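You operate a simulated robot arm through the tools that you are given. There is no shell and no other tool.

You run a simulated robot arm. Do the job below in one go: nothing can be reset, and whatever is moved stays where it is left.

JOB
Cure the drip: stop and switch off the pump, tighten the nut on the dripping side, then restart.
Fine: no tighter than it takes; leave the other nut.

It is judged by the outcome, as a careful person would: the job done as asked, and still so three seconds after it is handed in. It fails if anything else is knocked over, pushed out of place, dropped, spilled or broken.

ROBOT AND FRAMES
A 6-joint arm with a two-finger gripper, fixed in place. Base frame: the origin is at the foot of the arm, x ahead of it, y to its left, z up. Units: mm, degrees, N and s.
Its first joint turns from -166.0 to 166.0 degrees. Payload 3.43 kg.
Tool frame: the origin (TCP) lies between the finger pads and is the grasp point; the fingertips stand 20 mm ahead of it; z points along the fingers, y is the line along which they close. Largest opening 190 mm; the body of the gripper starts 248 mm behind the TCP.
Orientation is that of the tool frame in the base frame, as a unit quaternion [x, y, z, w]. With the fingers straight down and closing along the base's y, the tool's x points along the base's -x, its y along +y and its z along -z.

CONTROLS
- The arm moves only by the tool arm_command. Its argument "increments" is a list of rows, each an object (a shift or turn left out is 0, a gripper value left out holds the last) with "offset": the shift along the tool's x, y, z in units of 40 mm (1.0 is 40 mm), a list of three; "dr": the turn, a rotation vector about the tool's x, y, z in units of 6 degrees (1.0 is 6 degrees), a list of three; "jaw": the gripper command, from -1 (fully open) to 1 (shut), values between in proportion. In form: [{"offset": [x, y, z], "dr": [wx, wy, wz], "jaw": jaw}, ...]. A call has 1 to 20 rows; each row shifts and turns the commanded pose from where the row before left it, along the tool's axes as they then stand. A call with a number of a shift or a turn outside -1 to 1 is refused whole. A row lasts 0.2 s, in which the tool goes at most 50 mm and 8.6 degrees; a call with a longer step from one row to the next is refused whole, and so is a gripper value outside its range. Where a pose cannot be reached the arm comes as near as it can. A force on the tool above 50 N (or 10 N above the force at the start of the call, whichever is more), or a blocked arm, ends the call early, and 0.2 s more pass. Each finger travels about 153 mm/s and halts on what it meets, pressing with about 27 N; the grip force reading is that of the motor and also rises with nothing between the fingers. The clock runs only during rows and for 0.2 s after the last one: add rows that do not move to give the fingers time. The reply holds the time, the measured pose of the TCP, the force on the tool along the base axes, the opening and the grip force, in the units named above and with some noise, with the torque about the TCP (base axes, N m) and any sound that the robot's microphone picked up.
- Cameras (640 x 400 px; columns grow to the right, rows downward): "scene" is fixed at [227.2, 502.3, 1365]; the picture's right is [-0.85, -0.53, 0.00], its down [-0.19, 0.30, -0.93] and it looks along [0.50, -0.79, -0.36] (base axes); focal length 368 px, centre (320, 200). "wrist" rides on the gripper at [70, -8, -288] in the tool frame; the picture's right is [0.12, 0.99, 0.00], its down [-0.96, 0.11, -0.25] and it looks along [-0.25, 0.03, 0.97] (tool axes); focal length 261 px, centre (320, 200). There is no depth. A picture from a camera that has moved, and an enlarged one, comes with that camera's place and axes in the base frame and with its lens. The place of the scene camera against the robot may be out by one fixed shift of up to 25 mm in any direction.
- grab_frame(camera): a new picture of that camera. The clock stands still meanwhile.
- raise_lower(by): slides the trunk up (or, below 0, down) by that many mm; the arm rides with it, the base frame stays. It gives what a move gives, with no picture.
- inspect(camera, box): a new picture of the part [left, top, right, bottom] of that camera's present view, enlarged. The clock stands still meanwhile.
- hand_in(): hands the job in; it is judged then, once.

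Nothing tells you positions but the pictures and the camera data. Unless the task says otherwise, let go and move clear before handing in.

The tools are called after "Call:" by a JSON object that holds its "api" and its "payload". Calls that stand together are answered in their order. arm_command: Moves the arm, as the interface text tells. Its arguments: {"type":"object","properties":{"increments":{"type":"array"}},"required":["increments"]} The other tools are called the same way: raise_lower (by) slides the trunk up or down; grab_frame (camera) takes a picture; inspect (camera, box) takes an enlarged picture of a part of a camera's view; hand_in () hands the job in.

At the start:

```text
time: 0.0
ee_pos: [582.2, -367.2, 1113.4]
orientation: [-0.001, 1.0, 0.0, 0.0]
contact_force: [-0.2, 0.0, -0.5]
torque: [-0.01, 0.01, 0.01]
width: 190.1
grip_force: 0.1
trunk travel left (down, up): [-200.0, 240.0]
```

scene: 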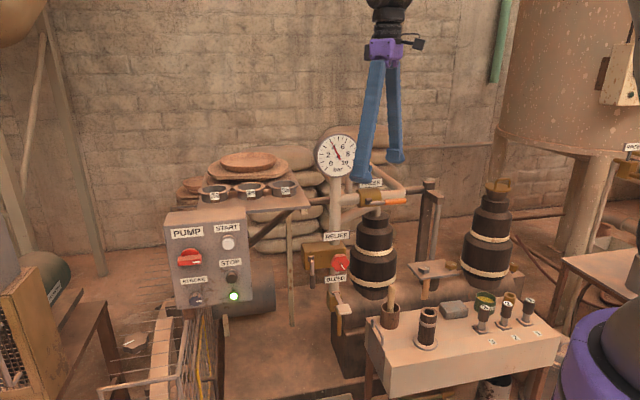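
wrist: 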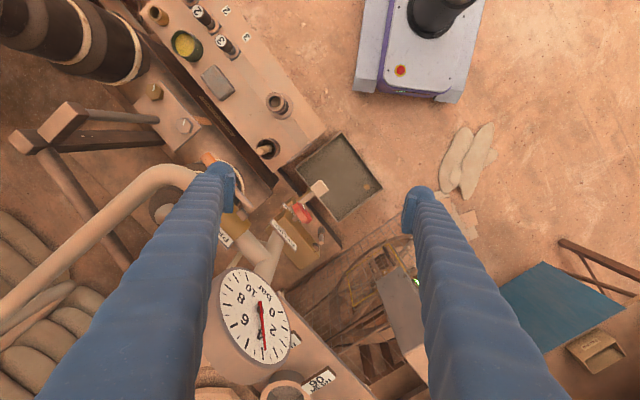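

I see a pump rig: a control box (PUMP switch, START/STOP buttons), a gauge, relief/bleed valves, sockets on a bench. I'll take enlarged pictures before moving anything.

Call:
{"api": "inspect", "payload": {"camera": "scene", "box": [150, 190, 310, 320]}}

Call:
{"api": "inspect", "payload": {"camera": "scene", "box": [290, 120, 450, 220]}}

Call:
{"api": "inspect", "payload": {"camera": "scene", "box": [300, 220, 460, 340]}}

Call:
{"api": "inspect", "payload": {"camera": "scene", "box": [360, 260, 560, 390]}}

Call:
{"api": "inspect", "payload": {"camera": "scene", "box": [170, 140, 320, 230]}}

Call:
{"api": "inspect", "payload": {"camera": "wrist", "box": [100, 80, 420, 300]}}

```text
3.08 times, centred on (230, 255) of scene
camera zoom: at [227.2, 502.3, 1365.0], right [-0.85, -0.53, 0.0], down [-0.19, 0.3, -0.93], along [0.5, -0.79, -0.36], focal length 1133 px, centre (597, 31)
```

zoom: 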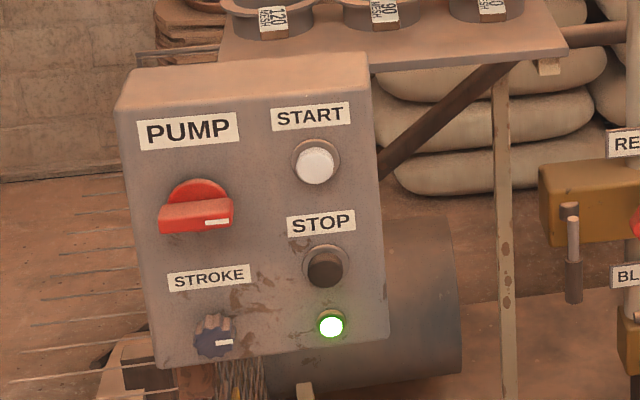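

```text
4.00 times, centred on (370, 170) of scene
camera zoom: at [227.2, 502.3, 1365.0], right [-0.85, -0.53, 0.0], down [-0.19, 0.3, -0.93], along [0.5, -0.79, -0.36], focal length 1473 px, centre (120, 320)
```

zoom: 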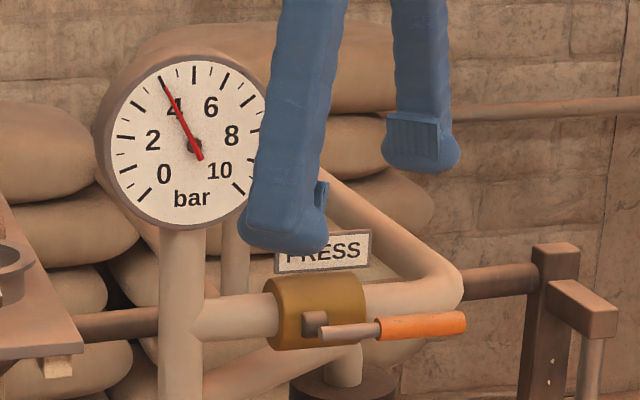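

```text
3.33 times, centred on (380, 280) of scene
camera zoom: at [227.2, 502.3, 1365.0], right [-0.85, -0.53, 0.0], down [-0.19, 0.3, -0.93], along [0.5, -0.79, -0.36], focal length 1227 px, centre (120, -67)
```

zoom: 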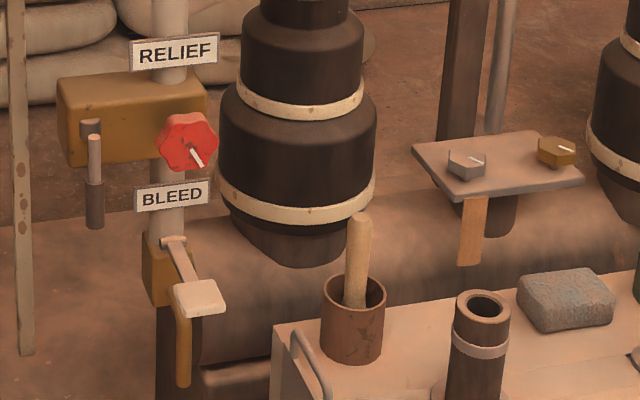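

```text
3.08 times, centred on (460, 325) of scene
camera zoom: at [227.2, 502.3, 1365.0], right [-0.85, -0.53, 0.0], down [-0.19, 0.3, -0.93], along [0.5, -0.79, -0.36], focal length 1133 px, centre (-111, -185)
```

zoom: 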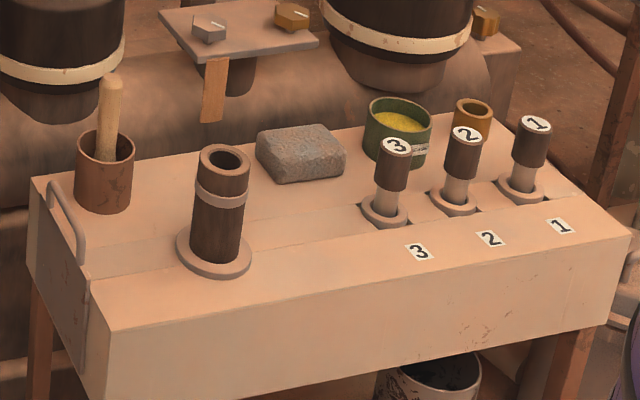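

```text
4.27 times, centred on (245, 185) of scene
camera zoom: at [227.2, 502.3, 1365.0], right [-0.85, -0.53, 0.0], down [-0.19, 0.3, -0.93], along [0.5, -0.79, -0.36], focal length 1571 px, centre (640, 264)
```

zoom: 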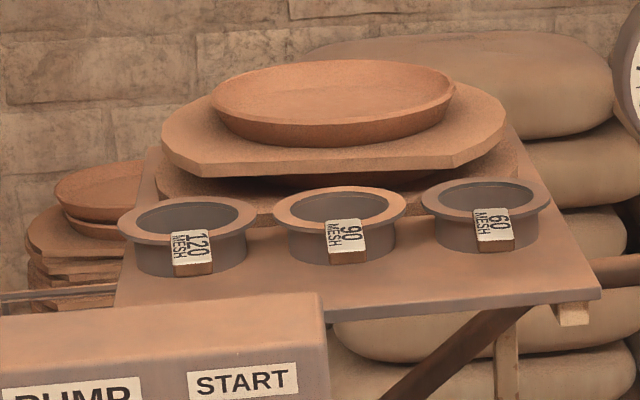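

```text
1.82 times, centred on (260, 190) of wrist
camera zoom: at [512.0, -375.4, 1400.5], right [-0.12, 0.99, 0.0], down [0.96, 0.12, 0.25], along [0.24, 0.03, -0.97], focal length 474 px, centre (429, 218)
```

zoom: 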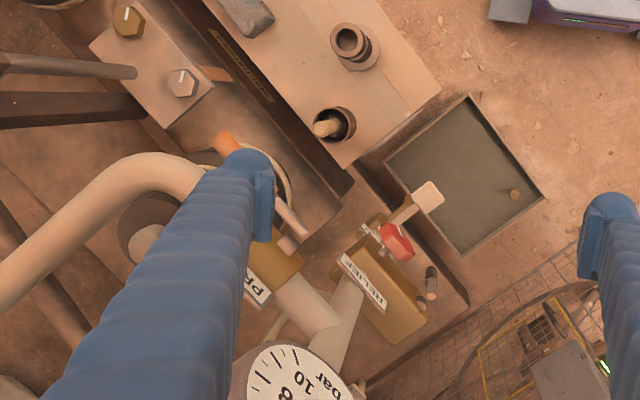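

The pump is running (green lamp, about 4 bar). I need to find the nuts and the drip, so I'll look closer.

Call:
{"api": "inspect", "payload": {"camera": "scene", "box": [395, 245, 475, 295]}}

Call:
{"api": "inspect", "payload": {"camera": "scene", "box": [340, 170, 420, 220]}}

Call:
{"api": "inspect", "payload": {"camera": "scene", "box": [450, 170, 530, 300]}}

Call:
{"api": "inspect", "payload": {"camera": "scene", "box": [330, 200, 410, 310]}}

Call:
{"api": "inspect", "payload": {"camera": "scene", "box": [460, 285, 560, 350]}}

Call:
{"api": "inspect", "payload": {"camera": "scene", "box": [290, 230, 370, 340]}}

Call:
{"api": "inspect", "payload": {"camera": "wrist", "box": [120, 0, 300, 120]}}

Call:
{"api": "inspect", "payload": {"camera": "wrist", "box": [0, 0, 200, 160]}}

Call:
{"api": "inspect", "payload": {"camera": "scene", "box": [540, 60, 640, 280]}}

```text
8.00 times, centred on (435, 270) of scene
camera zoom: at [227.2, 502.3, 1365.0], right [-0.85, -0.53, 0.0], down [-0.19, 0.3, -0.93], along [0.5, -0.79, -0.36], focal length 2946 px, centre (-600, -360)
```

zoom: 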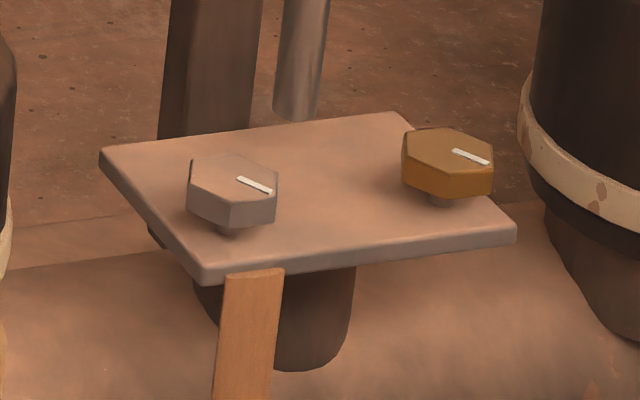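

```text
8.00 times, centred on (380, 195) of scene
camera zoom: at [227.2, 502.3, 1365.0], right [-0.85, -0.53, 0.0], down [-0.19, 0.3, -0.93], along [0.5, -0.79, -0.36], focal length 2946 px, centre (-160, 240)
```

zoom: 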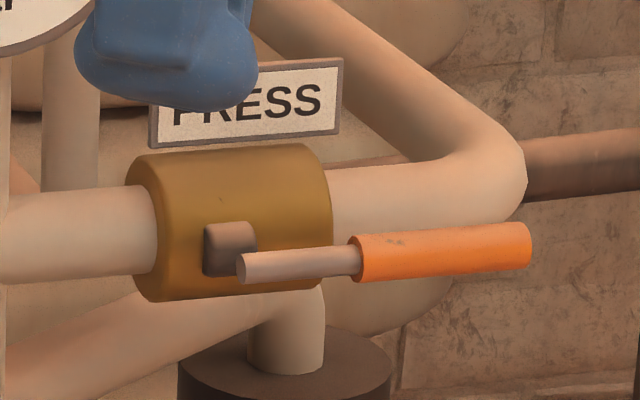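

```text
3.08 times, centred on (490, 235) of scene
camera zoom: at [227.2, 502.3, 1365.0], right [-0.85, -0.53, 0.0], down [-0.19, 0.3, -0.93], along [0.5, -0.79, -0.36], focal length 1133 px, centre (-203, 92)
```

zoom: 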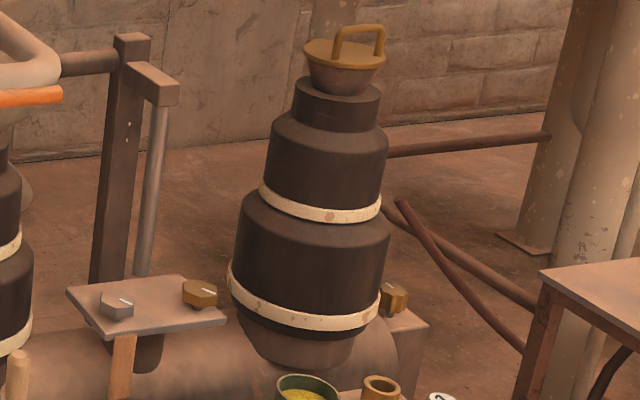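

```text
3.64 times, centred on (370, 255) of scene
camera zoom: at [227.2, 502.3, 1365.0], right [-0.85, -0.53, 0.0], down [-0.19, 0.3, -0.93], along [0.5, -0.79, -0.36], focal length 1339 px, centre (138, 0)
```

zoom: 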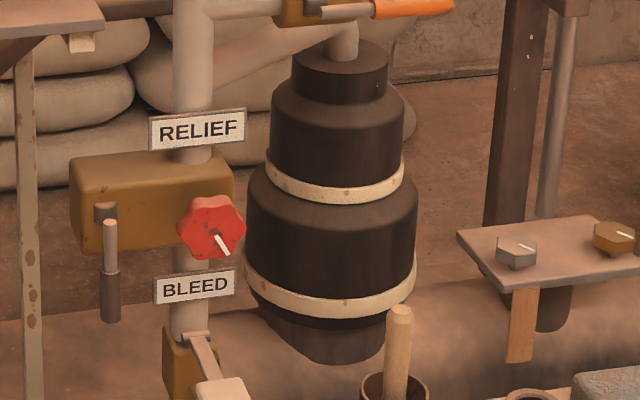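

```text
6.15 times, centred on (510, 318) of scene
camera zoom: at [227.2, 502.3, 1365.0], right [-0.85, -0.53, 0.0], down [-0.19, 0.3, -0.93], along [0.5, -0.79, -0.36], focal length 2266 px, centre (-849, -523)
```

zoom: 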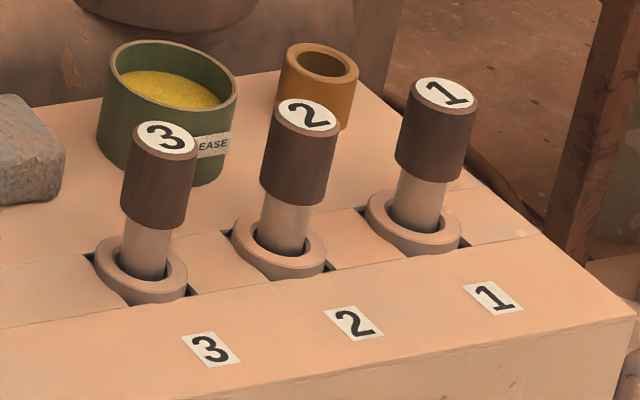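

```text
3.64 times, centred on (330, 285) of scene
camera zoom: at [227.2, 502.3, 1365.0], right [-0.85, -0.53, 0.0], down [-0.19, 0.3, -0.93], along [0.5, -0.79, -0.36], focal length 1339 px, centre (284, -109)
```

zoom: 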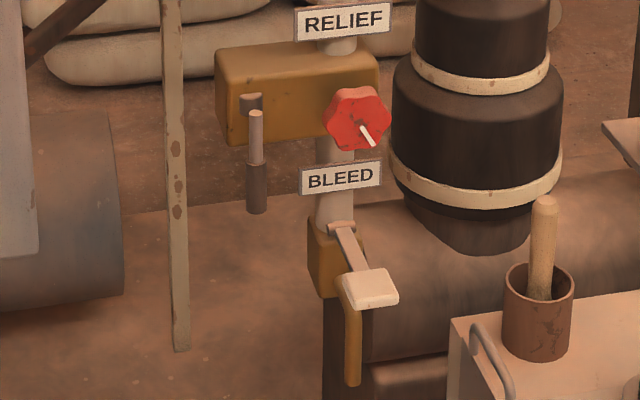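

```text
3.33 times, centred on (210, 60) of wrist
camera zoom: at [512.0, -375.4, 1400.5], right [-0.12, 0.99, 0.0], down [0.96, 0.12, 0.25], along [0.24, 0.03, -0.97], focal length 869 px, centre (687, 667)
```

zoom: 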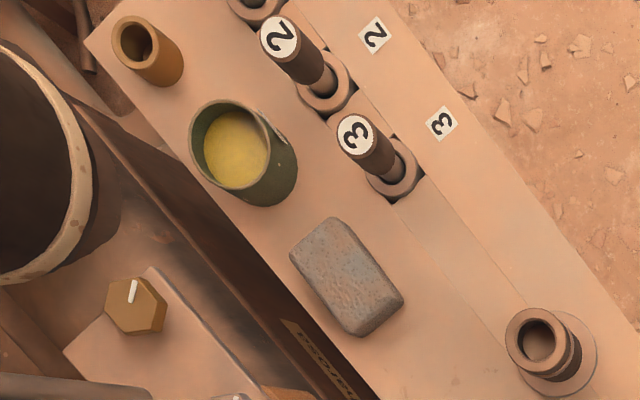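

```text
2.50 times, centred on (100, 80) of wrist
camera zoom: at [512.0, -375.4, 1400.5], right [-0.12, 0.99, 0.0], down [0.96, 0.12, 0.25], along [0.24, 0.03, -0.97], focal length 652 px, centre (870, 500)
```

zoom: 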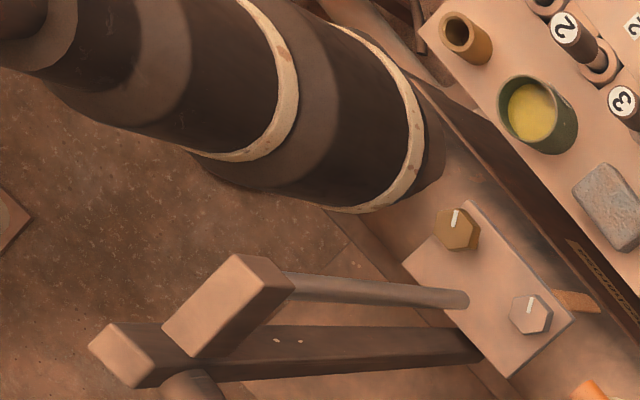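

```text
1.82 times, centred on (590, 170) of scene
camera zoom: at [227.2, 502.3, 1365.0], right [-0.85, -0.53, 0.0], down [-0.19, 0.3, -0.93], along [0.5, -0.79, -0.36], focal length 670 px, centre (-171, 254)
```

zoom: 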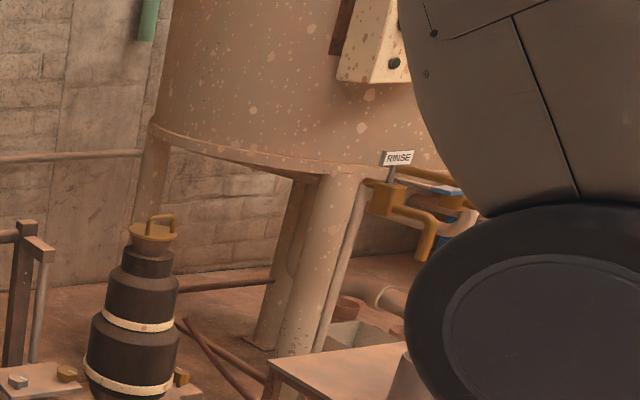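

The likely nuts are the grey and brass hex nuts on the gland plate, at about (535,-780,590) and (451,-862,592). I'll let a little time pass and look again to see where it drips.

Call:
{"api": "arm_command", "payload": {"increments": [{"offset": [0, 0, 0]}, {"offset": [0, 0, 0]}]}}

Call:
{"api": "inspect", "payload": {"camera": "scene", "box": [385, 235, 485, 305]}}

Call:
{"api": "inspect", "payload": {"camera": "wrist", "box": [120, 60, 260, 160]}}

Call:
{"api": "grab_frame", "payload": {"camera": "scene"}}

```text
time: 0.6
ee_pos: [582.1, -367.8, 1114.5]
orientation: [-0.001, 1.0, 0.0, 0.0]
contact_force: [-0.8, -0.5, -0.6]
torque: [0.01, 0.02, 0.02]
width: 190.0
grip_force: 0.0
trunk travel left (down, up): [-200.0, 240.0]
```

```text
5.71 times, centred on (435, 270) of scene
camera zoom: at [227.2, 502.3, 1365.0], right [-0.85, -0.53, 0.0], down [-0.19, 0.3, -0.93], along [0.5, -0.79, -0.36], focal length 2104 px, centre (-337, -200)
```

zoom: 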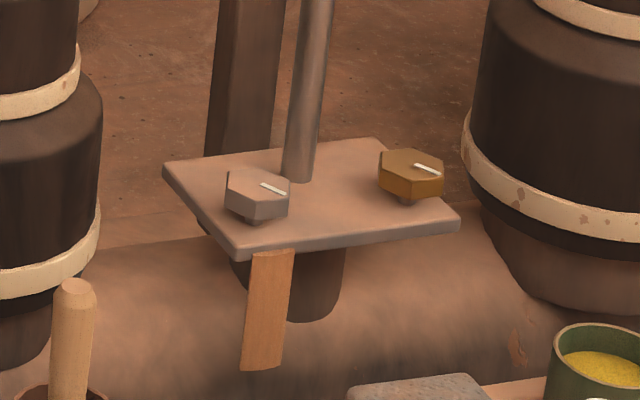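

```text
4.00 times, centred on (190, 110) of wrist
camera zoom: at [512.0, -375.4, 1401.1], right [-0.12, 0.99, 0.0], down [0.96, 0.12, 0.25], along [0.25, 0.03, -0.97], focal length 1043 px, centre (840, 560)
```

zoom: 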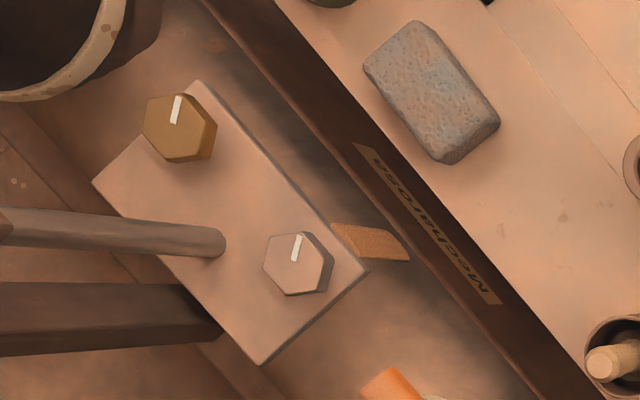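

```text
taken
```

scene: 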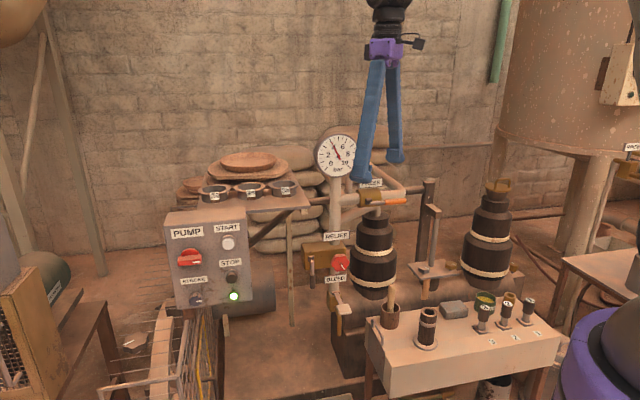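

The plunger rod is stroking between the two nuts, so the pump is running. I'll take closer looks at the switch box and under the gland plate.

Call:
{"api": "inspect", "payload": {"camera": "scene", "box": [165, 210, 255, 266]}}

Call:
{"api": "inspect", "payload": {"camera": "scene", "box": [165, 255, 255, 311]}}

Call:
{"api": "inspect", "payload": {"camera": "wrist", "box": [340, 220, 640, 400]}}

Call:
{"api": "inspect", "payload": {"camera": "scene", "box": [80, 280, 320, 400]}}

```text
7.11 times, centred on (210, 238) of scene
camera zoom: at [227.2, 502.3, 1365.0], right [-0.85, -0.53, 0.0], down [-0.19, 0.3, -0.93], along [0.5, -0.79, -0.36], focal length 2618 px, centre (1102, -70)
```

zoom: 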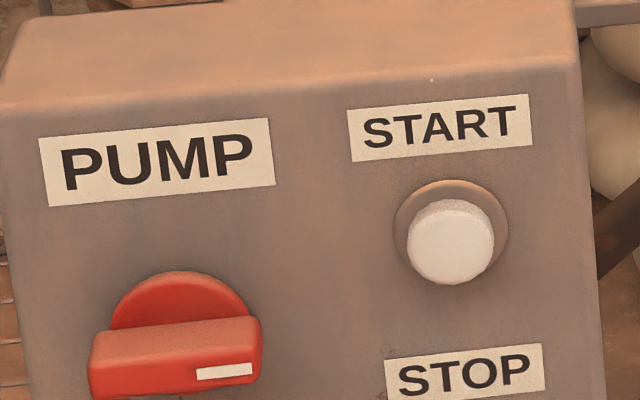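

```text
7.11 times, centred on (210, 283) of scene
camera zoom: at [227.2, 502.3, 1365.0], right [-0.85, -0.53, 0.0], down [-0.19, 0.3, -0.93], along [0.5, -0.79, -0.36], focal length 2618 px, centre (1102, -390)
```

zoom: 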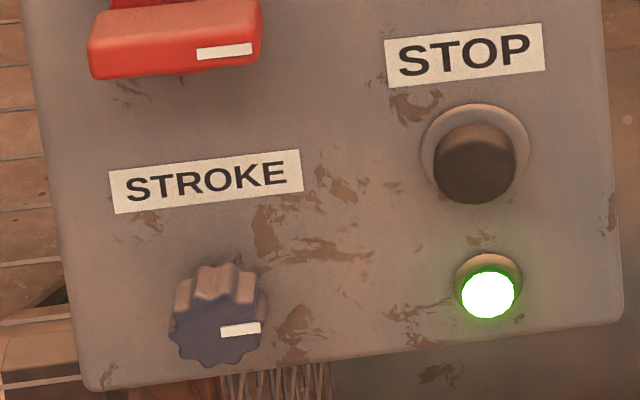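

```text
2.13 times, centred on (490, 310) of wrist
camera zoom: at [512.0, -375.4, 1401.1], right [-0.12, 0.99, 0.0], down [0.96, 0.12, 0.25], along [0.25, 0.03, -0.97], focal length 556 px, centre (-43, -35)
```

zoom: 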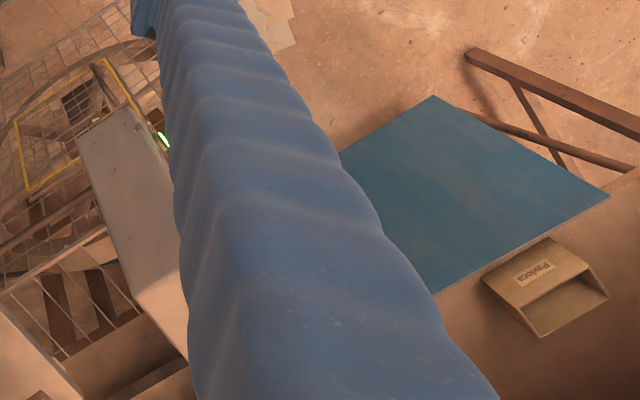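

```text
2.67 times, centred on (200, 340) of scene
camera zoom: at [227.2, 502.3, 1365.0], right [-0.85, -0.53, 0.0], down [-0.19, 0.3, -0.93], along [0.5, -0.79, -0.36], focal length 982 px, centre (640, -173)
```

zoom: 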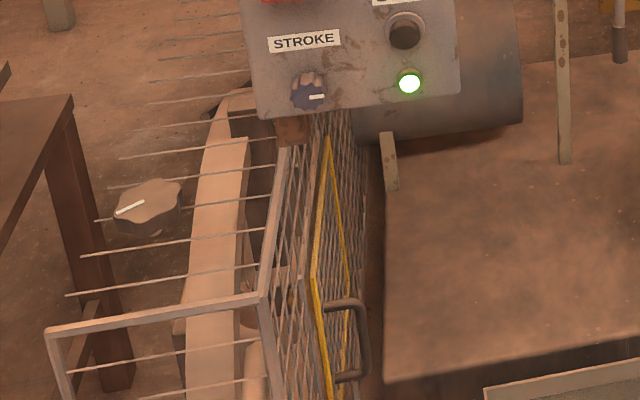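

I'll stop the pump first. I'm moving the tool clear of the rig toward the front of the switch box, at about (858,-72,780..880) with its face looking roughly along (-0.7,0.7,0), then turning it to face the box.

Call:
{"api": "arm_command", "payload": {"increments": [{"offset": [0, 0.9, 0], "jaw": -1}, {"offset": [0, 0.9, 0]}, {"offset": [0, 0.9, 0]}, {"offset": [0, 0.9, 0]}, {"offset": [0, 0.9, 0]}, {"offset": [-0.2, 0.9, 0]}, {"offset": [-0.2, 0.9, 0]}, {"offset": [-0.2, 0.9, 0]}, {"offset": [-0.2, 0.9, 0]}, {"offset": [-0.2, 0.9, 0]}]}}

Call:
{"api": "grab_frame", "payload": {"camera": "scene"}}

Call:
{"api": "grab_frame", "payload": {"camera": "wrist"}}

Call:
{"api": "inspect", "payload": {"camera": "scene", "box": [385, 235, 485, 305]}}

```text
time: 2.8
ee_pos: [621.1, -10.6, 1114.2]
orientation: [0.0, 1.0, 0.001, -0.001]
contact_force: [0.3, -0.3, 0.1]
torque: [-0.01, -0.02, -0.02]
width: 190.2
grip_force: 0.1
trunk travel left (down, up): [-200.0, 240.0]
```

```text
taken
```

scene: 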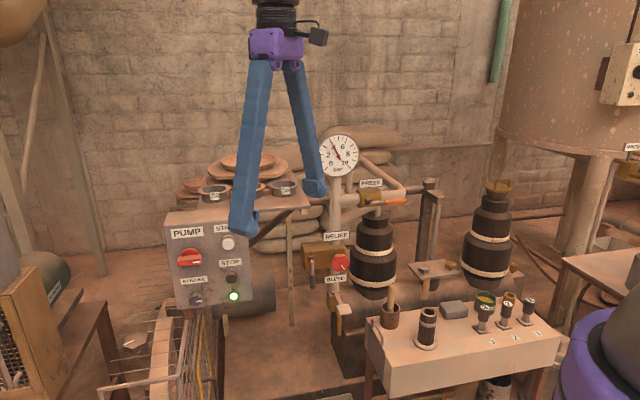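

```text
taken
camera wrist: at [552.0, -18.3, 1401.8], right [-0.12, 0.99, 0.0], down [0.96, 0.12, 0.25], along [0.24, 0.03, -0.97], focal length 261 px, centre (320, 200)
```

wrist: 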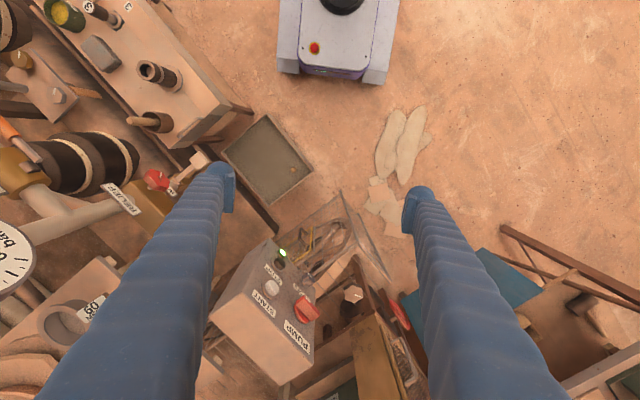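

```text
5.71 times, centred on (435, 270) of scene
camera zoom: at [227.2, 502.3, 1365.0], right [-0.85, -0.53, 0.0], down [-0.19, 0.3, -0.93], along [0.5, -0.79, -0.36], focal length 2104 px, centre (-337, -200)
```

zoom: 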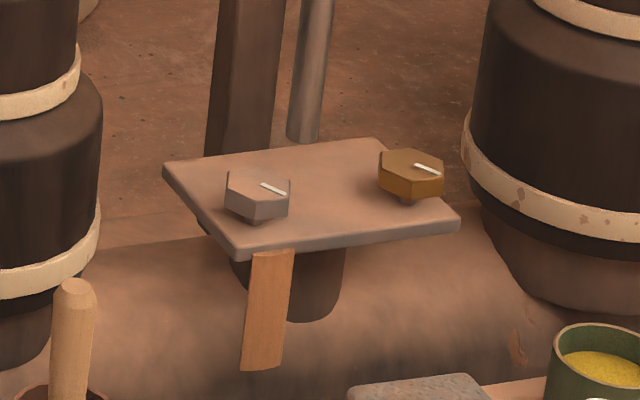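

The box face is now in the wrist view. I'll enlarge it to locate the controls.

Call:
{"api": "inspect", "payload": {"camera": "wrist", "box": [200, 220, 360, 320]}}

Call:
{"api": "inspect", "payload": {"camera": "wrist", "box": [0, 0, 240, 200]}}

Call:
{"api": "inspect", "payload": {"camera": "wrist", "box": [280, 200, 500, 360]}}

```text
4.00 times, centred on (280, 270) of wrist
camera zoom: at [552.0, -18.3, 1401.8], right [-0.12, 0.99, 0.0], down [0.96, 0.12, 0.25], along [0.24, 0.03, -0.97], focal length 1043 px, centre (480, -80)
```

zoom: 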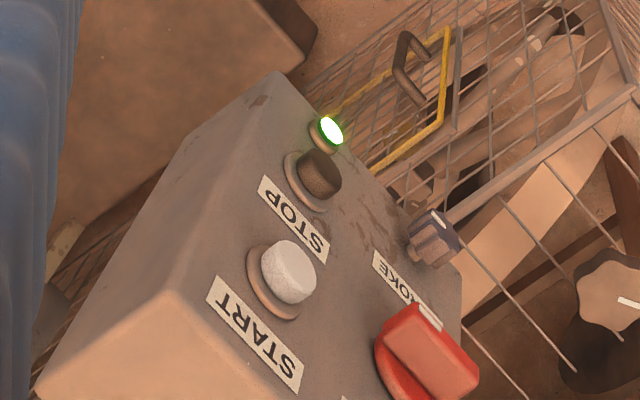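

```text
2.00 times, centred on (120, 100) of wrist
camera zoom: at [552.0, -18.3, 1401.8], right [-0.12, 0.99, 0.0], down [0.96, 0.12, 0.25], along [0.24, 0.03, -0.97], focal length 521 px, centre (720, 400)
```

zoom: 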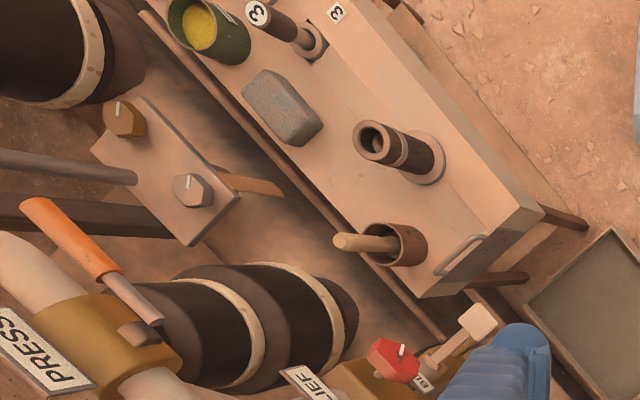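

```text
2.50 times, centred on (390, 280) of wrist
camera zoom: at [552.0, -18.3, 1401.8], right [-0.12, 0.99, 0.0], down [0.96, 0.12, 0.25], along [0.24, 0.03, -0.97], focal length 652 px, centre (145, 0)
```

zoom: 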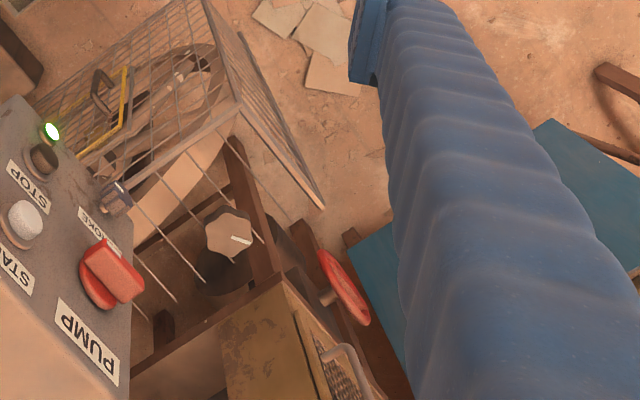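

STOP sits at about (849,-75,848), START (850,-75,946), and the red PUMP switch (907,0,920), with the face normal close to (-0.71,0.71,0). I'm moving in front of it and yawing.

Call:
{"api": "arm_command", "payload": {"increments": [{"offset": [-0.2, 0.5, 0.8]}, {"offset": [-0.2, 0.5, 0.8]}, {"offset": [-0.2, 0.5, 0.8]}, {"offset": [-0.2, 0.5, 0.8]}, {"offset": [-0.2, 0.5, 0.8]}, {"dr": [0, 0, 0.9375]}, {"dr": [0, 0, 0.9375]}, {"dr": [0, 0, 0.9375]}, {"dr": [0, 0, 0.9375]}, {"dr": [0, 0, 0.9375]}, {"dr": [0, 0, 0.9375]}, {"dr": [0, 0, 0.9375]}, {"dr": [0, 0, 0.9375]}]}}

Call:
{"api": "grab_frame", "payload": {"camera": "scene"}}

Call:
{"api": "grab_frame", "payload": {"camera": "wrist"}}

```text
time: 5.6
ee_pos: [661.5, 90.8, 954.2]
orientation: [0.382, 0.924, 0.0, 0.0]
contact_force: [0.3, 0.1, -0.5]
torque: [-0.04, -0.01, -0.03]
width: 190.1
grip_force: 0.1
trunk travel left (down, up): [-200.0, 240.0]
```

```text
taken
```

scene: 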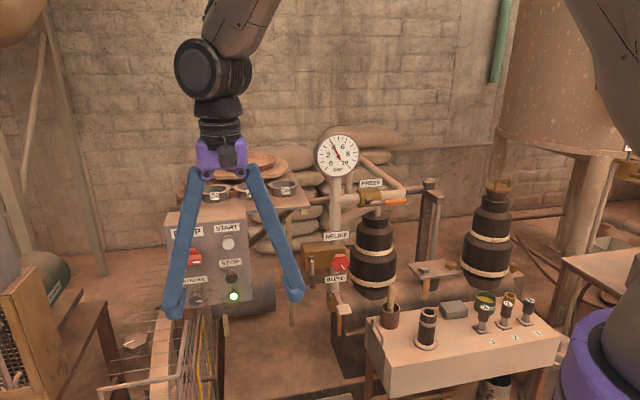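

```text
taken
camera wrist: at [606.1, 136.4, 1240.4], right [0.62, 0.79, 0.0], down [0.76, -0.6, 0.25], along [0.19, -0.15, -0.97], focal length 261 px, centre (320, 200)
```

wrist: 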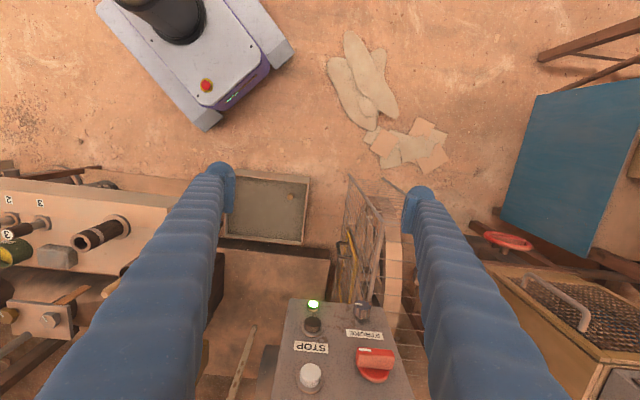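

Call:
{"api": "inspect", "payload": {"camera": "wrist", "box": [260, 290, 420, 400]}}

Call:
{"api": "inspect", "payload": {"camera": "wrist", "box": [0, 160, 240, 340]}}

Call:
{"api": "inspect", "payload": {"camera": "scene", "box": [385, 235, 485, 305]}}

```text
3.64 times, centred on (340, 345) of wrist
camera zoom: at [606.1, 136.4, 1240.4], right [0.62, 0.79, 0.0], down [0.76, -0.6, 0.25], along [0.19, -0.15, -0.97], focal length 948 px, centre (247, -327)
```

zoom: 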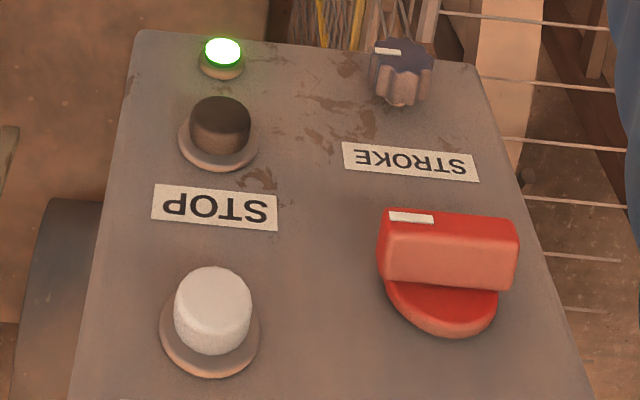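

```text
2.22 times, centred on (120, 250) of wrist
camera zoom: at [606.1, 136.4, 1240.4], right [0.62, 0.79, 0.0], down [0.76, -0.6, 0.25], along [0.19, -0.15, -0.97], focal length 579 px, centre (764, 89)
```

zoom: 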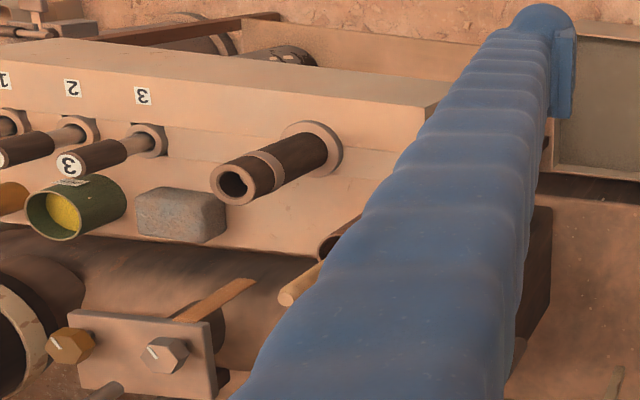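

```text
5.71 times, centred on (435, 270) of scene
camera zoom: at [227.2, 502.3, 1365.0], right [-0.85, -0.53, 0.0], down [-0.19, 0.3, -0.93], along [0.5, -0.79, -0.36], focal length 2104 px, centre (-337, -200)
```

zoom: 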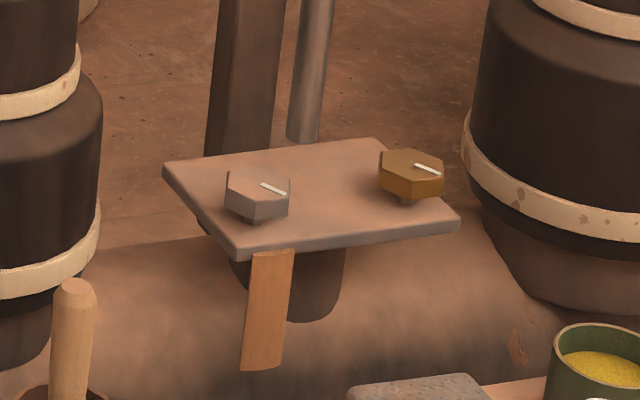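

Face angle confirmed at 45°. I'm pitching the tool up to point horizontally at the panel and closing the fingers.

Call:
{"api": "arm_command", "payload": {"increments": [{"dr": [0, -1, 0], "jaw": 1}, {"dr": [0, -1, 0]}, {"dr": [0, -1, 0]}, {"dr": [0, -1, 0]}, {"dr": [0, -1, 0]}, {"dr": [0, -1, 0]}, {"dr": [0, -1, 0]}, {"dr": [0, -1, 0]}]}}

Call:
{"api": "grab_frame", "payload": {"camera": "scene"}}

Call:
{"api": "grab_frame", "payload": {"camera": "wrist"}}

```text
time: 7.4
ee_pos: [662.5, 92.9, 953.8]
orientation: [0.349, 0.844, -0.156, 0.376]
contact_force: [0.4, -1.1, 0.1]
torque: [0.0, 0.03, 0.0]
width: 0.0
grip_force: 26.6
trunk travel left (down, up): [-200.0, 240.0]
```

```text
taken
```

scene: 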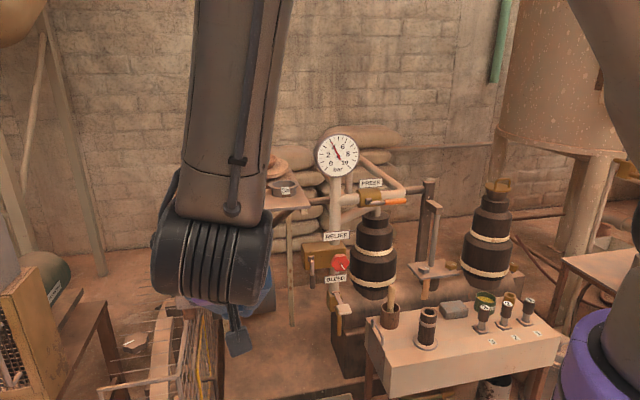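

```text
taken
camera wrist: at [471.6, 271.1, 1092.2], right [0.64, 0.76, -0.09], down [0.41, -0.24, 0.88], along [0.65, -0.6, -0.46], focal length 261 px, centre (320, 200)
```

wrist: 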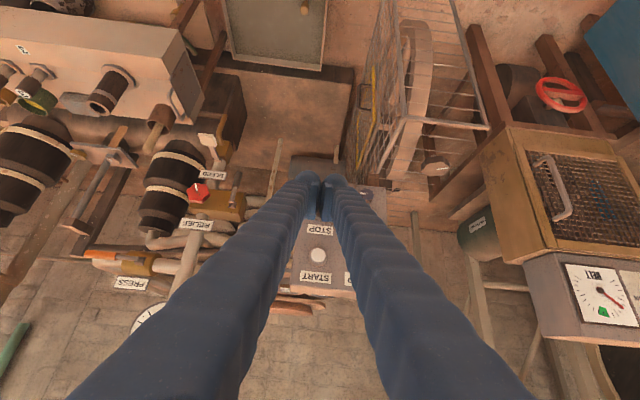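

Call:
{"api": "arm_command", "payload": {"increments": [{"dr": [0, -1, 0]}, {"dr": [0, -1, 0]}, {"dr": [0, -1, 0]}, {"dr": [0, -1, 0]}, {"dr": [0, -1, 0]}, {"dr": [0, -1, 0]}, {"dr": [0, -1, 0]}]}}

Call:
{"api": "grab_frame", "payload": {"camera": "scene"}}

Call:
{"api": "grab_frame", "payload": {"camera": "wrist"}}

```text
time: 9.0
ee_pos: [737.4, 170.3, 1018.4]
orientation: [0.271, 0.654, -0.277, 0.65]
contact_force: [0.3, 0.7, -0.6]
torque: [0.03, -0.01, -0.01]
width: 0.0
grip_force: 26.7
out of reach, approached as far as the arm can: row 2, 3, 4, 5, 6, 7
trunk travel left (down, up): [-200.0, 240.0]
```

```text
taken
```

scene: 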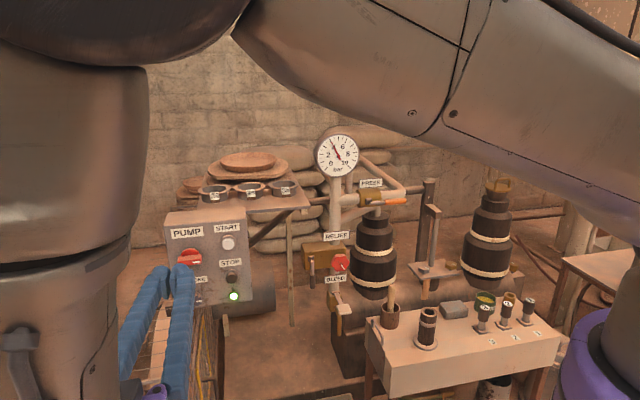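

```text
taken
camera wrist: at [528.2, 369.7, 948.5], right [0.71, 0.69, -0.13], down [-0.08, 0.26, 0.96], along [0.7, -0.67, 0.24], focal length 261 px, centre (320, 200)
```

wrist: 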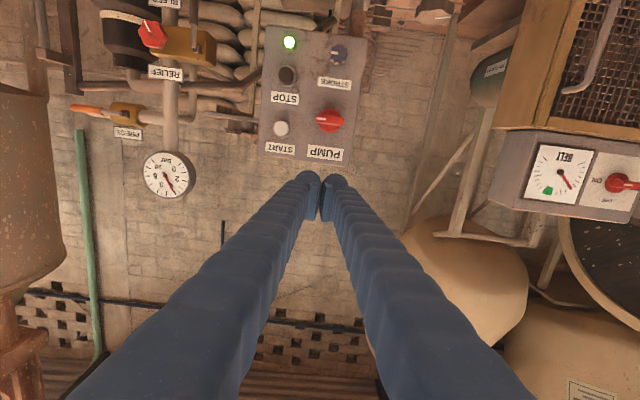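

The tool is horizontal but the arm is folded to its limit at this standoff, so I'm moving forward to bring it within reach.

Call:
{"api": "arm_command", "payload": {"increments": [{"offset": [0, 0, 0.8]}, {"offset": [0, 0, 0.8]}, {"offset": [0, 0, 0.8]}, {"offset": [0, 0, 0]}]}}

Call:
{"api": "grab_frame", "payload": {"camera": "wrist"}}

```text
time: 10.0
ee_pos: [809.7, 107.3, 1019.2]
orientation: [0.27, 0.654, -0.27, 0.653]
contact_force: [1.0, 0.0, 0.7]
torque: [0.01, 0.01, 0.02]
width: 0.0
grip_force: 27.4
out of reach, approached as far as the arm can: row 1
trunk travel left (down, up): [-200.0, 240.0]
```

```text
taken
camera wrist: at [600.5, 305.2, 949.5], right [0.7, 0.7, -0.12], down [-0.09, 0.26, 0.96], along [0.71, -0.66, 0.24], focal length 261 px, centre (320, 200)
```

wrist: 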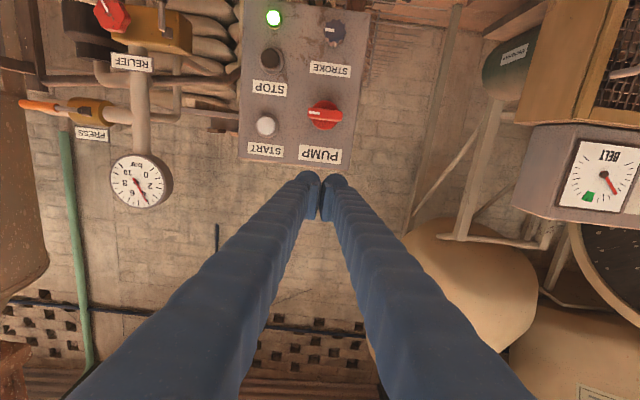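

Call:
{"api": "arm_command", "payload": {"increments": [{"offset": [0.735, -0.41, 0.33]}, {"offset": [0.735, -0.41, 0.33]}, {"offset": [0.735, -0.41, 0.33]}, {"offset": [0.735, -0.41, 0.33]}, {"offset": [0.735, -0.41, 0.33]}, {"offset": [0.735, -0.41, 0.33]}, {"offset": [0, 0, 0]}]}}

Call:
{"api": "grab_frame", "payload": {"camera": "wrist"}}

Call:
{"api": "grab_frame", "payload": {"camera": "scene"}}

```text
time: 11.6
ee_pos: [890.0, 46.9, 875.2]
orientation: [0.27, 0.654, -0.277, 0.65]
contact_force: [0.5, -0.7, 0.3]
torque: [-0.06, -0.04, -0.01]
width: 0.0
grip_force: 26.9
out of reach, approached as far as the arm can: row 1, 2, 3, 4, 5, 6
trunk travel left (down, up): [-200.0, 240.0]
```

```text
taken
camera wrist: at [682.3, 247.1, 803.9], right [0.71, 0.69, -0.13], down [-0.08, 0.26, 0.96], along [0.7, -0.67, 0.24], focal length 261 px, centre (320, 200)
```

wrist: 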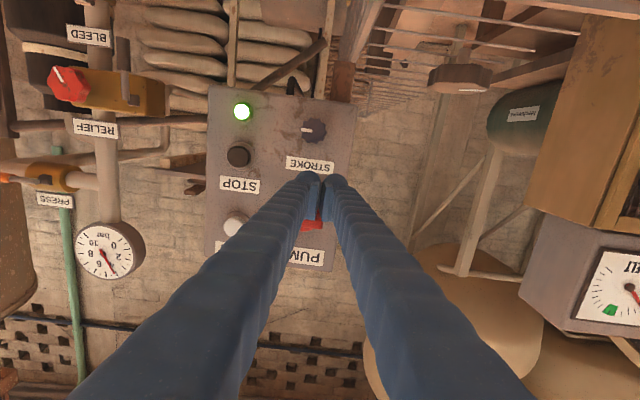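

```text
taken
```

scene: 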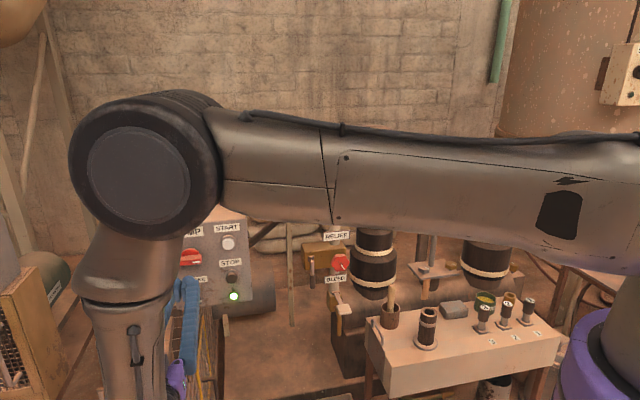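

The arm is cramped at this height, so raising the trunk should give the wrist more room. It will lift straight up, clear of the panel.

Call:
{"api": "raise_lower", "payload": {"by": 200}}

Call:
{"api": "grab_frame", "payload": {"camera": "wrist"}}

```text
time: 13.8
ee_pos: [890.8, 46.7, 1073.7]
orientation: [0.269, 0.655, -0.276, 0.65]
contact_force: [-0.8, -0.4, 0.2]
torque: [-0.01, 0.0, -0.01]
width: 0.1
grip_force: 26.8
trunk travel left (down, up): [-400.0, 40.0]
```

```text
taken
camera wrist: at [682.3, 247.1, 1003.8], right [0.71, 0.69, -0.13], down [-0.08, 0.26, 0.96], along [0.7, -0.67, 0.24], focal length 261 px, centre (320, 200)
```

wrist: 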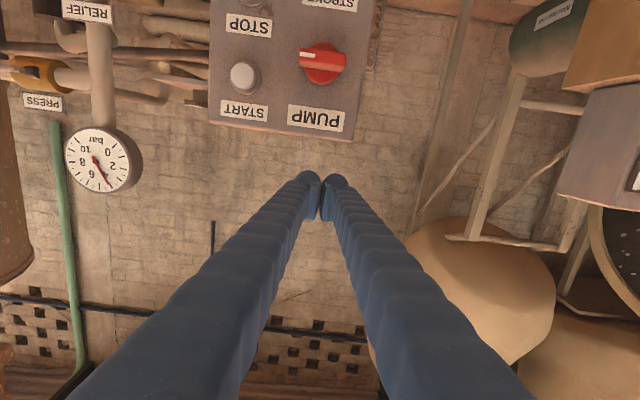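

Call:
{"api": "arm_command", "payload": {"increments": [{"offset": [0, -0.7, 0]}, {"offset": [0, -0.7, 0]}, {"offset": [0, -0.7, 0]}, {"offset": [0, -0.7, 0]}, {"offset": [0, 0, 0]}]}}

Call:
{"api": "grab_frame", "payload": {"camera": "wrist"}}

```text
time: 15.0
ee_pos: [891.4, 14.5, 1089.6]
orientation: [0.27, 0.655, -0.287, 0.644]
contact_force: [0.8, 0.3, -0.1]
torque: [0.01, 0.01, 0.01]
width: 0.0
grip_force: 26.8
out of reach, approached as far as the arm can: row 1, 2, 3, 4
trunk travel left (down, up): [-400.0, 40.0]
```

```text
taken
camera wrist: at [684.3, 217.5, 1021.4], right [0.72, 0.68, -0.15], down [-0.06, 0.27, 0.96], along [0.7, -0.68, 0.24], focal length 261 px, centre (320, 200)
```

wrist: 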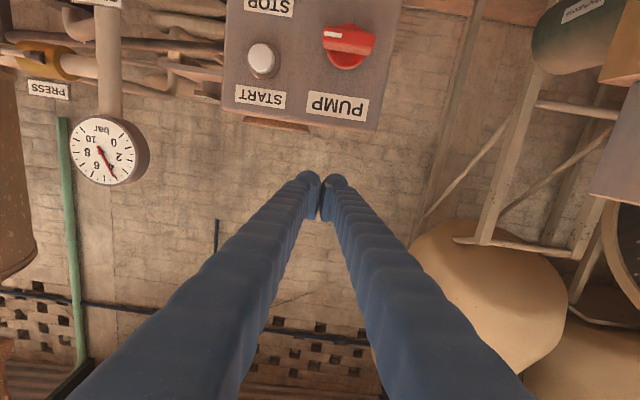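

The wrist is near a singularity when it pitches up pointing sideways. I'll tip the tool back down, yaw it toward the arm's plane, pitch up there, then yaw back, all high above the box.

Call:
{"api": "arm_command", "payload": {"increments": [{"dr": [0, 1, 0]}, {"dr": [0, 1, 0]}, {"dr": [0, 1, 0]}, {"dr": [0, 1, 0]}, {"dr": [0, 1, 0]}, {"dr": [0, 1, 0]}, {"dr": [0, 1, 0]}, {"dr": [0, 0, 0]}]}}

```text
time: 16.8
ee_pos: [892.0, 17.2, 1089.3]
orientation: [0.35, 0.844, -0.161, 0.372]
contact_force: [0.7, 0.1, 0.0]
torque: [-0.01, 0.0, -0.01]
width: 0.2
grip_force: 26.6
trunk travel left (down, up): [-400.0, 40.0]
```

Call:
{"api": "arm_command", "payload": {"increments": [{"dr": [-0.743, 0, -0.669]}, {"dr": [-0.743, 0, -0.669]}, {"dr": [-0.743, 0, -0.669]}, {"dr": [-0.743, 0, -0.669]}, {"dr": [-0.743, 0, -0.669]}, {"dr": [-0.743, 0, -0.669]}, {"dr": [0, 0, 0]}]}}

Call:
{"api": "grab_frame", "payload": {"camera": "scene"}}

Call:
{"api": "grab_frame", "payload": {"camera": "wrist"}}

```text
time: 18.4
ee_pos: [894.4, 18.1, 1092.6]
orientation: [0.073, 0.913, -0.042, 0.399]
contact_force: [0.2, -0.6, 0.4]
torque: [0.0, 0.03, 0.02]
width: 0.0
grip_force: 27.1
out of reach, approached as far as the arm can: row 6
trunk travel left (down, up): [-400.0, 40.0]
```

```text
taken
```

scene: 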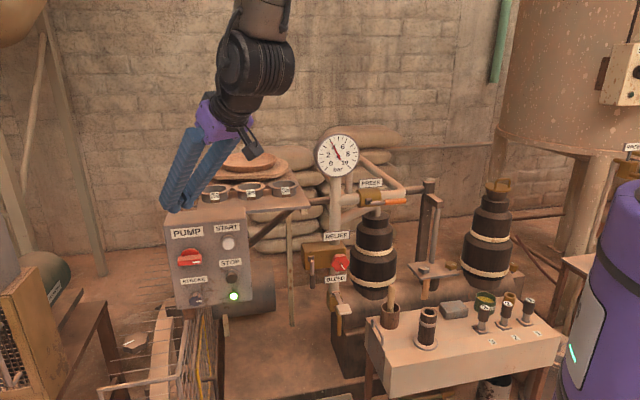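

```text
taken
camera wrist: at [638.6, 57.2, 1236.5], right [0.09, 0.99, -0.11], down [0.49, 0.05, 0.87], along [0.87, -0.13, -0.48], focal length 261 px, centre (320, 200)
```

wrist: 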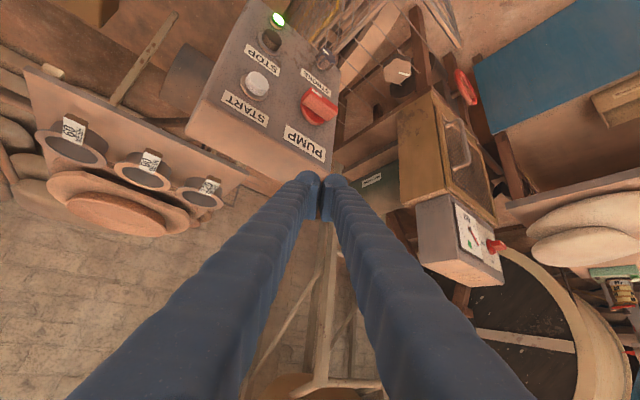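

Call:
{"api": "arm_command", "payload": {"increments": [{"dr": [0, -1, 0], "offset": [0, 0, 0.2]}, {"dr": [0, -1, 0], "offset": [0, 0, 0.2]}, {"dr": [0, -1, 0], "offset": [0, 0, 0.2]}, {"dr": [0, -1, 0], "offset": [0, 0, 0]}, {"dr": [0, -1, 0]}, {"dr": [0, -1, 0]}, {"dr": [0, -1, 0]}, {"dr": [0, 0, 0]}]}}

Call:
{"api": "grab_frame", "payload": {"camera": "scene"}}

Call:
{"api": "grab_frame", "payload": {"camera": "wrist"}}

```text
time: 20.2
ee_pos: [1014.6, 48.0, 1137.9]
orientation: [0.025, 0.722, -0.113, 0.682]
contact_force: [0.8, 0.5, -0.2]
torque: [-0.01, 0.0, -0.01]
width: 0.1
grip_force: 26.5
out of reach, approached as far as the arm can: row 1, 2, 3, 4, 5, 6, 7
trunk travel left (down, up): [-400.0, 40.0]
```

```text
taken
```

scene: 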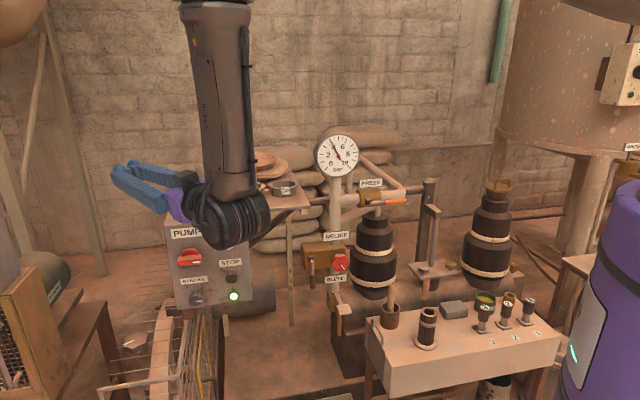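

```text
taken
camera wrist: at [727.1, 89.1, 1081.6], right [0.18, 0.95, -0.25], down [-0.15, 0.28, 0.95], along [0.97, -0.13, 0.2], focal length 261 px, centre (320, 200)
```

wrist: 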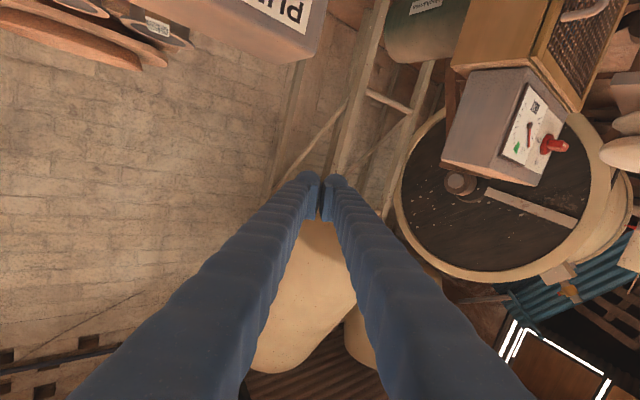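

The limit turns out to be a minimum shoulder-to-wrist distance. I'll raise the trunk fully and work lower relative to the shoulder, backing away from the box as I go down.

Call:
{"api": "raise_lower", "payload": {"by": 40}}

Call:
{"api": "arm_command", "payload": {"increments": [{"offset": [0.8, 0, -0.2]}, {"offset": [0.8, 0, -0.3]}, {"offset": [0.8, 0, -0.4]}, {"offset": [0.8, 0, -0.5]}, {"offset": [0, 0, 0]}]}}

Call:
{"api": "grab_frame", "payload": {"camera": "wrist"}}

Call:
{"api": "grab_frame", "payload": {"camera": "scene"}}

```text
time: 21.0
ee_pos: [1015.2, 47.4, 1176.1]
orientation: [0.023, 0.723, -0.114, 0.681]
contact_force: [-0.5, -0.4, 0.2]
torque: [0.03, -0.01, 0.0]
width: 0.1
grip_force: 27.0
trunk travel left (down, up): [-440.0, 0.0]
```

```text
time: 22.2
ee_pos: [1000.5, 46.1, 1059.3]
orientation: [0.013, 0.724, -0.126, 0.678]
contact_force: [0.3, 0.8, -0.4]
torque: [-0.05, -0.01, -0.03]
width: 0.0
grip_force: 26.7
out of reach, approached as far as the arm can: row 1, 2, 3, 4
trunk travel left (down, up): [-440.0, 0.0]
```

```text
taken
camera wrist: at [712.7, 85.6, 1004.6], right [0.18, 0.94, -0.28], down [-0.14, 0.31, 0.94], along [0.97, -0.13, 0.19], focal length 261 px, centre (320, 200)
```

wrist: 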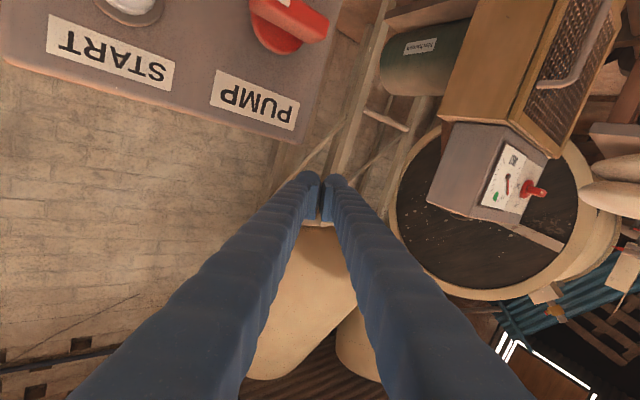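

```text
taken
```

scene: 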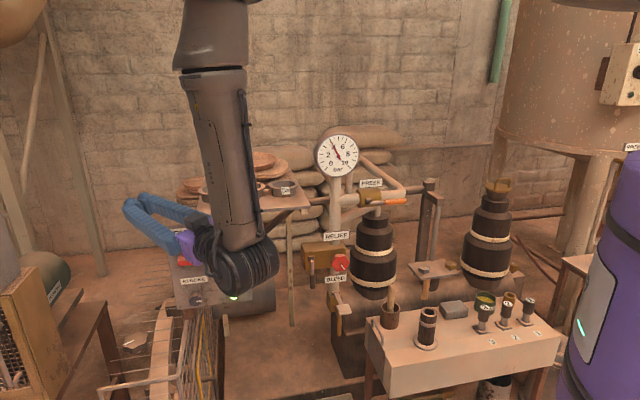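

The full horizontal pose is badly conditioned for this arm. A tilted approach at about 48° pitch was fine and is enough for pressing buttons with the fingertip edge. I'm pitching back down here and then re-yawing.

Call:
{"api": "arm_command", "payload": {"increments": [{"dr": [0, 1, 0], "offset": [-0.3, 0, 0]}, {"dr": [0, 1, 0]}, {"dr": [0, 1, 0]}, {"dr": [0, 1, 0]}, {"dr": [0, 1, 0]}, {"dr": [0, 1, 0]}, {"dr": [0, 1, 0]}, {"dr": [0, 0, 0]}]}}

```text
time: 24.0
ee_pos: [1007.5, 50.8, 1073.2]
orientation: [0.063, 0.919, -0.097, 0.377]
contact_force: [0.4, -0.9, 0.3]
torque: [-0.07, -0.01, 0.0]
width: 0.2
grip_force: 27.1
out of reach, approached as far as the arm can: row 1
trunk travel left (down, up): [-440.0, 0.0]
```

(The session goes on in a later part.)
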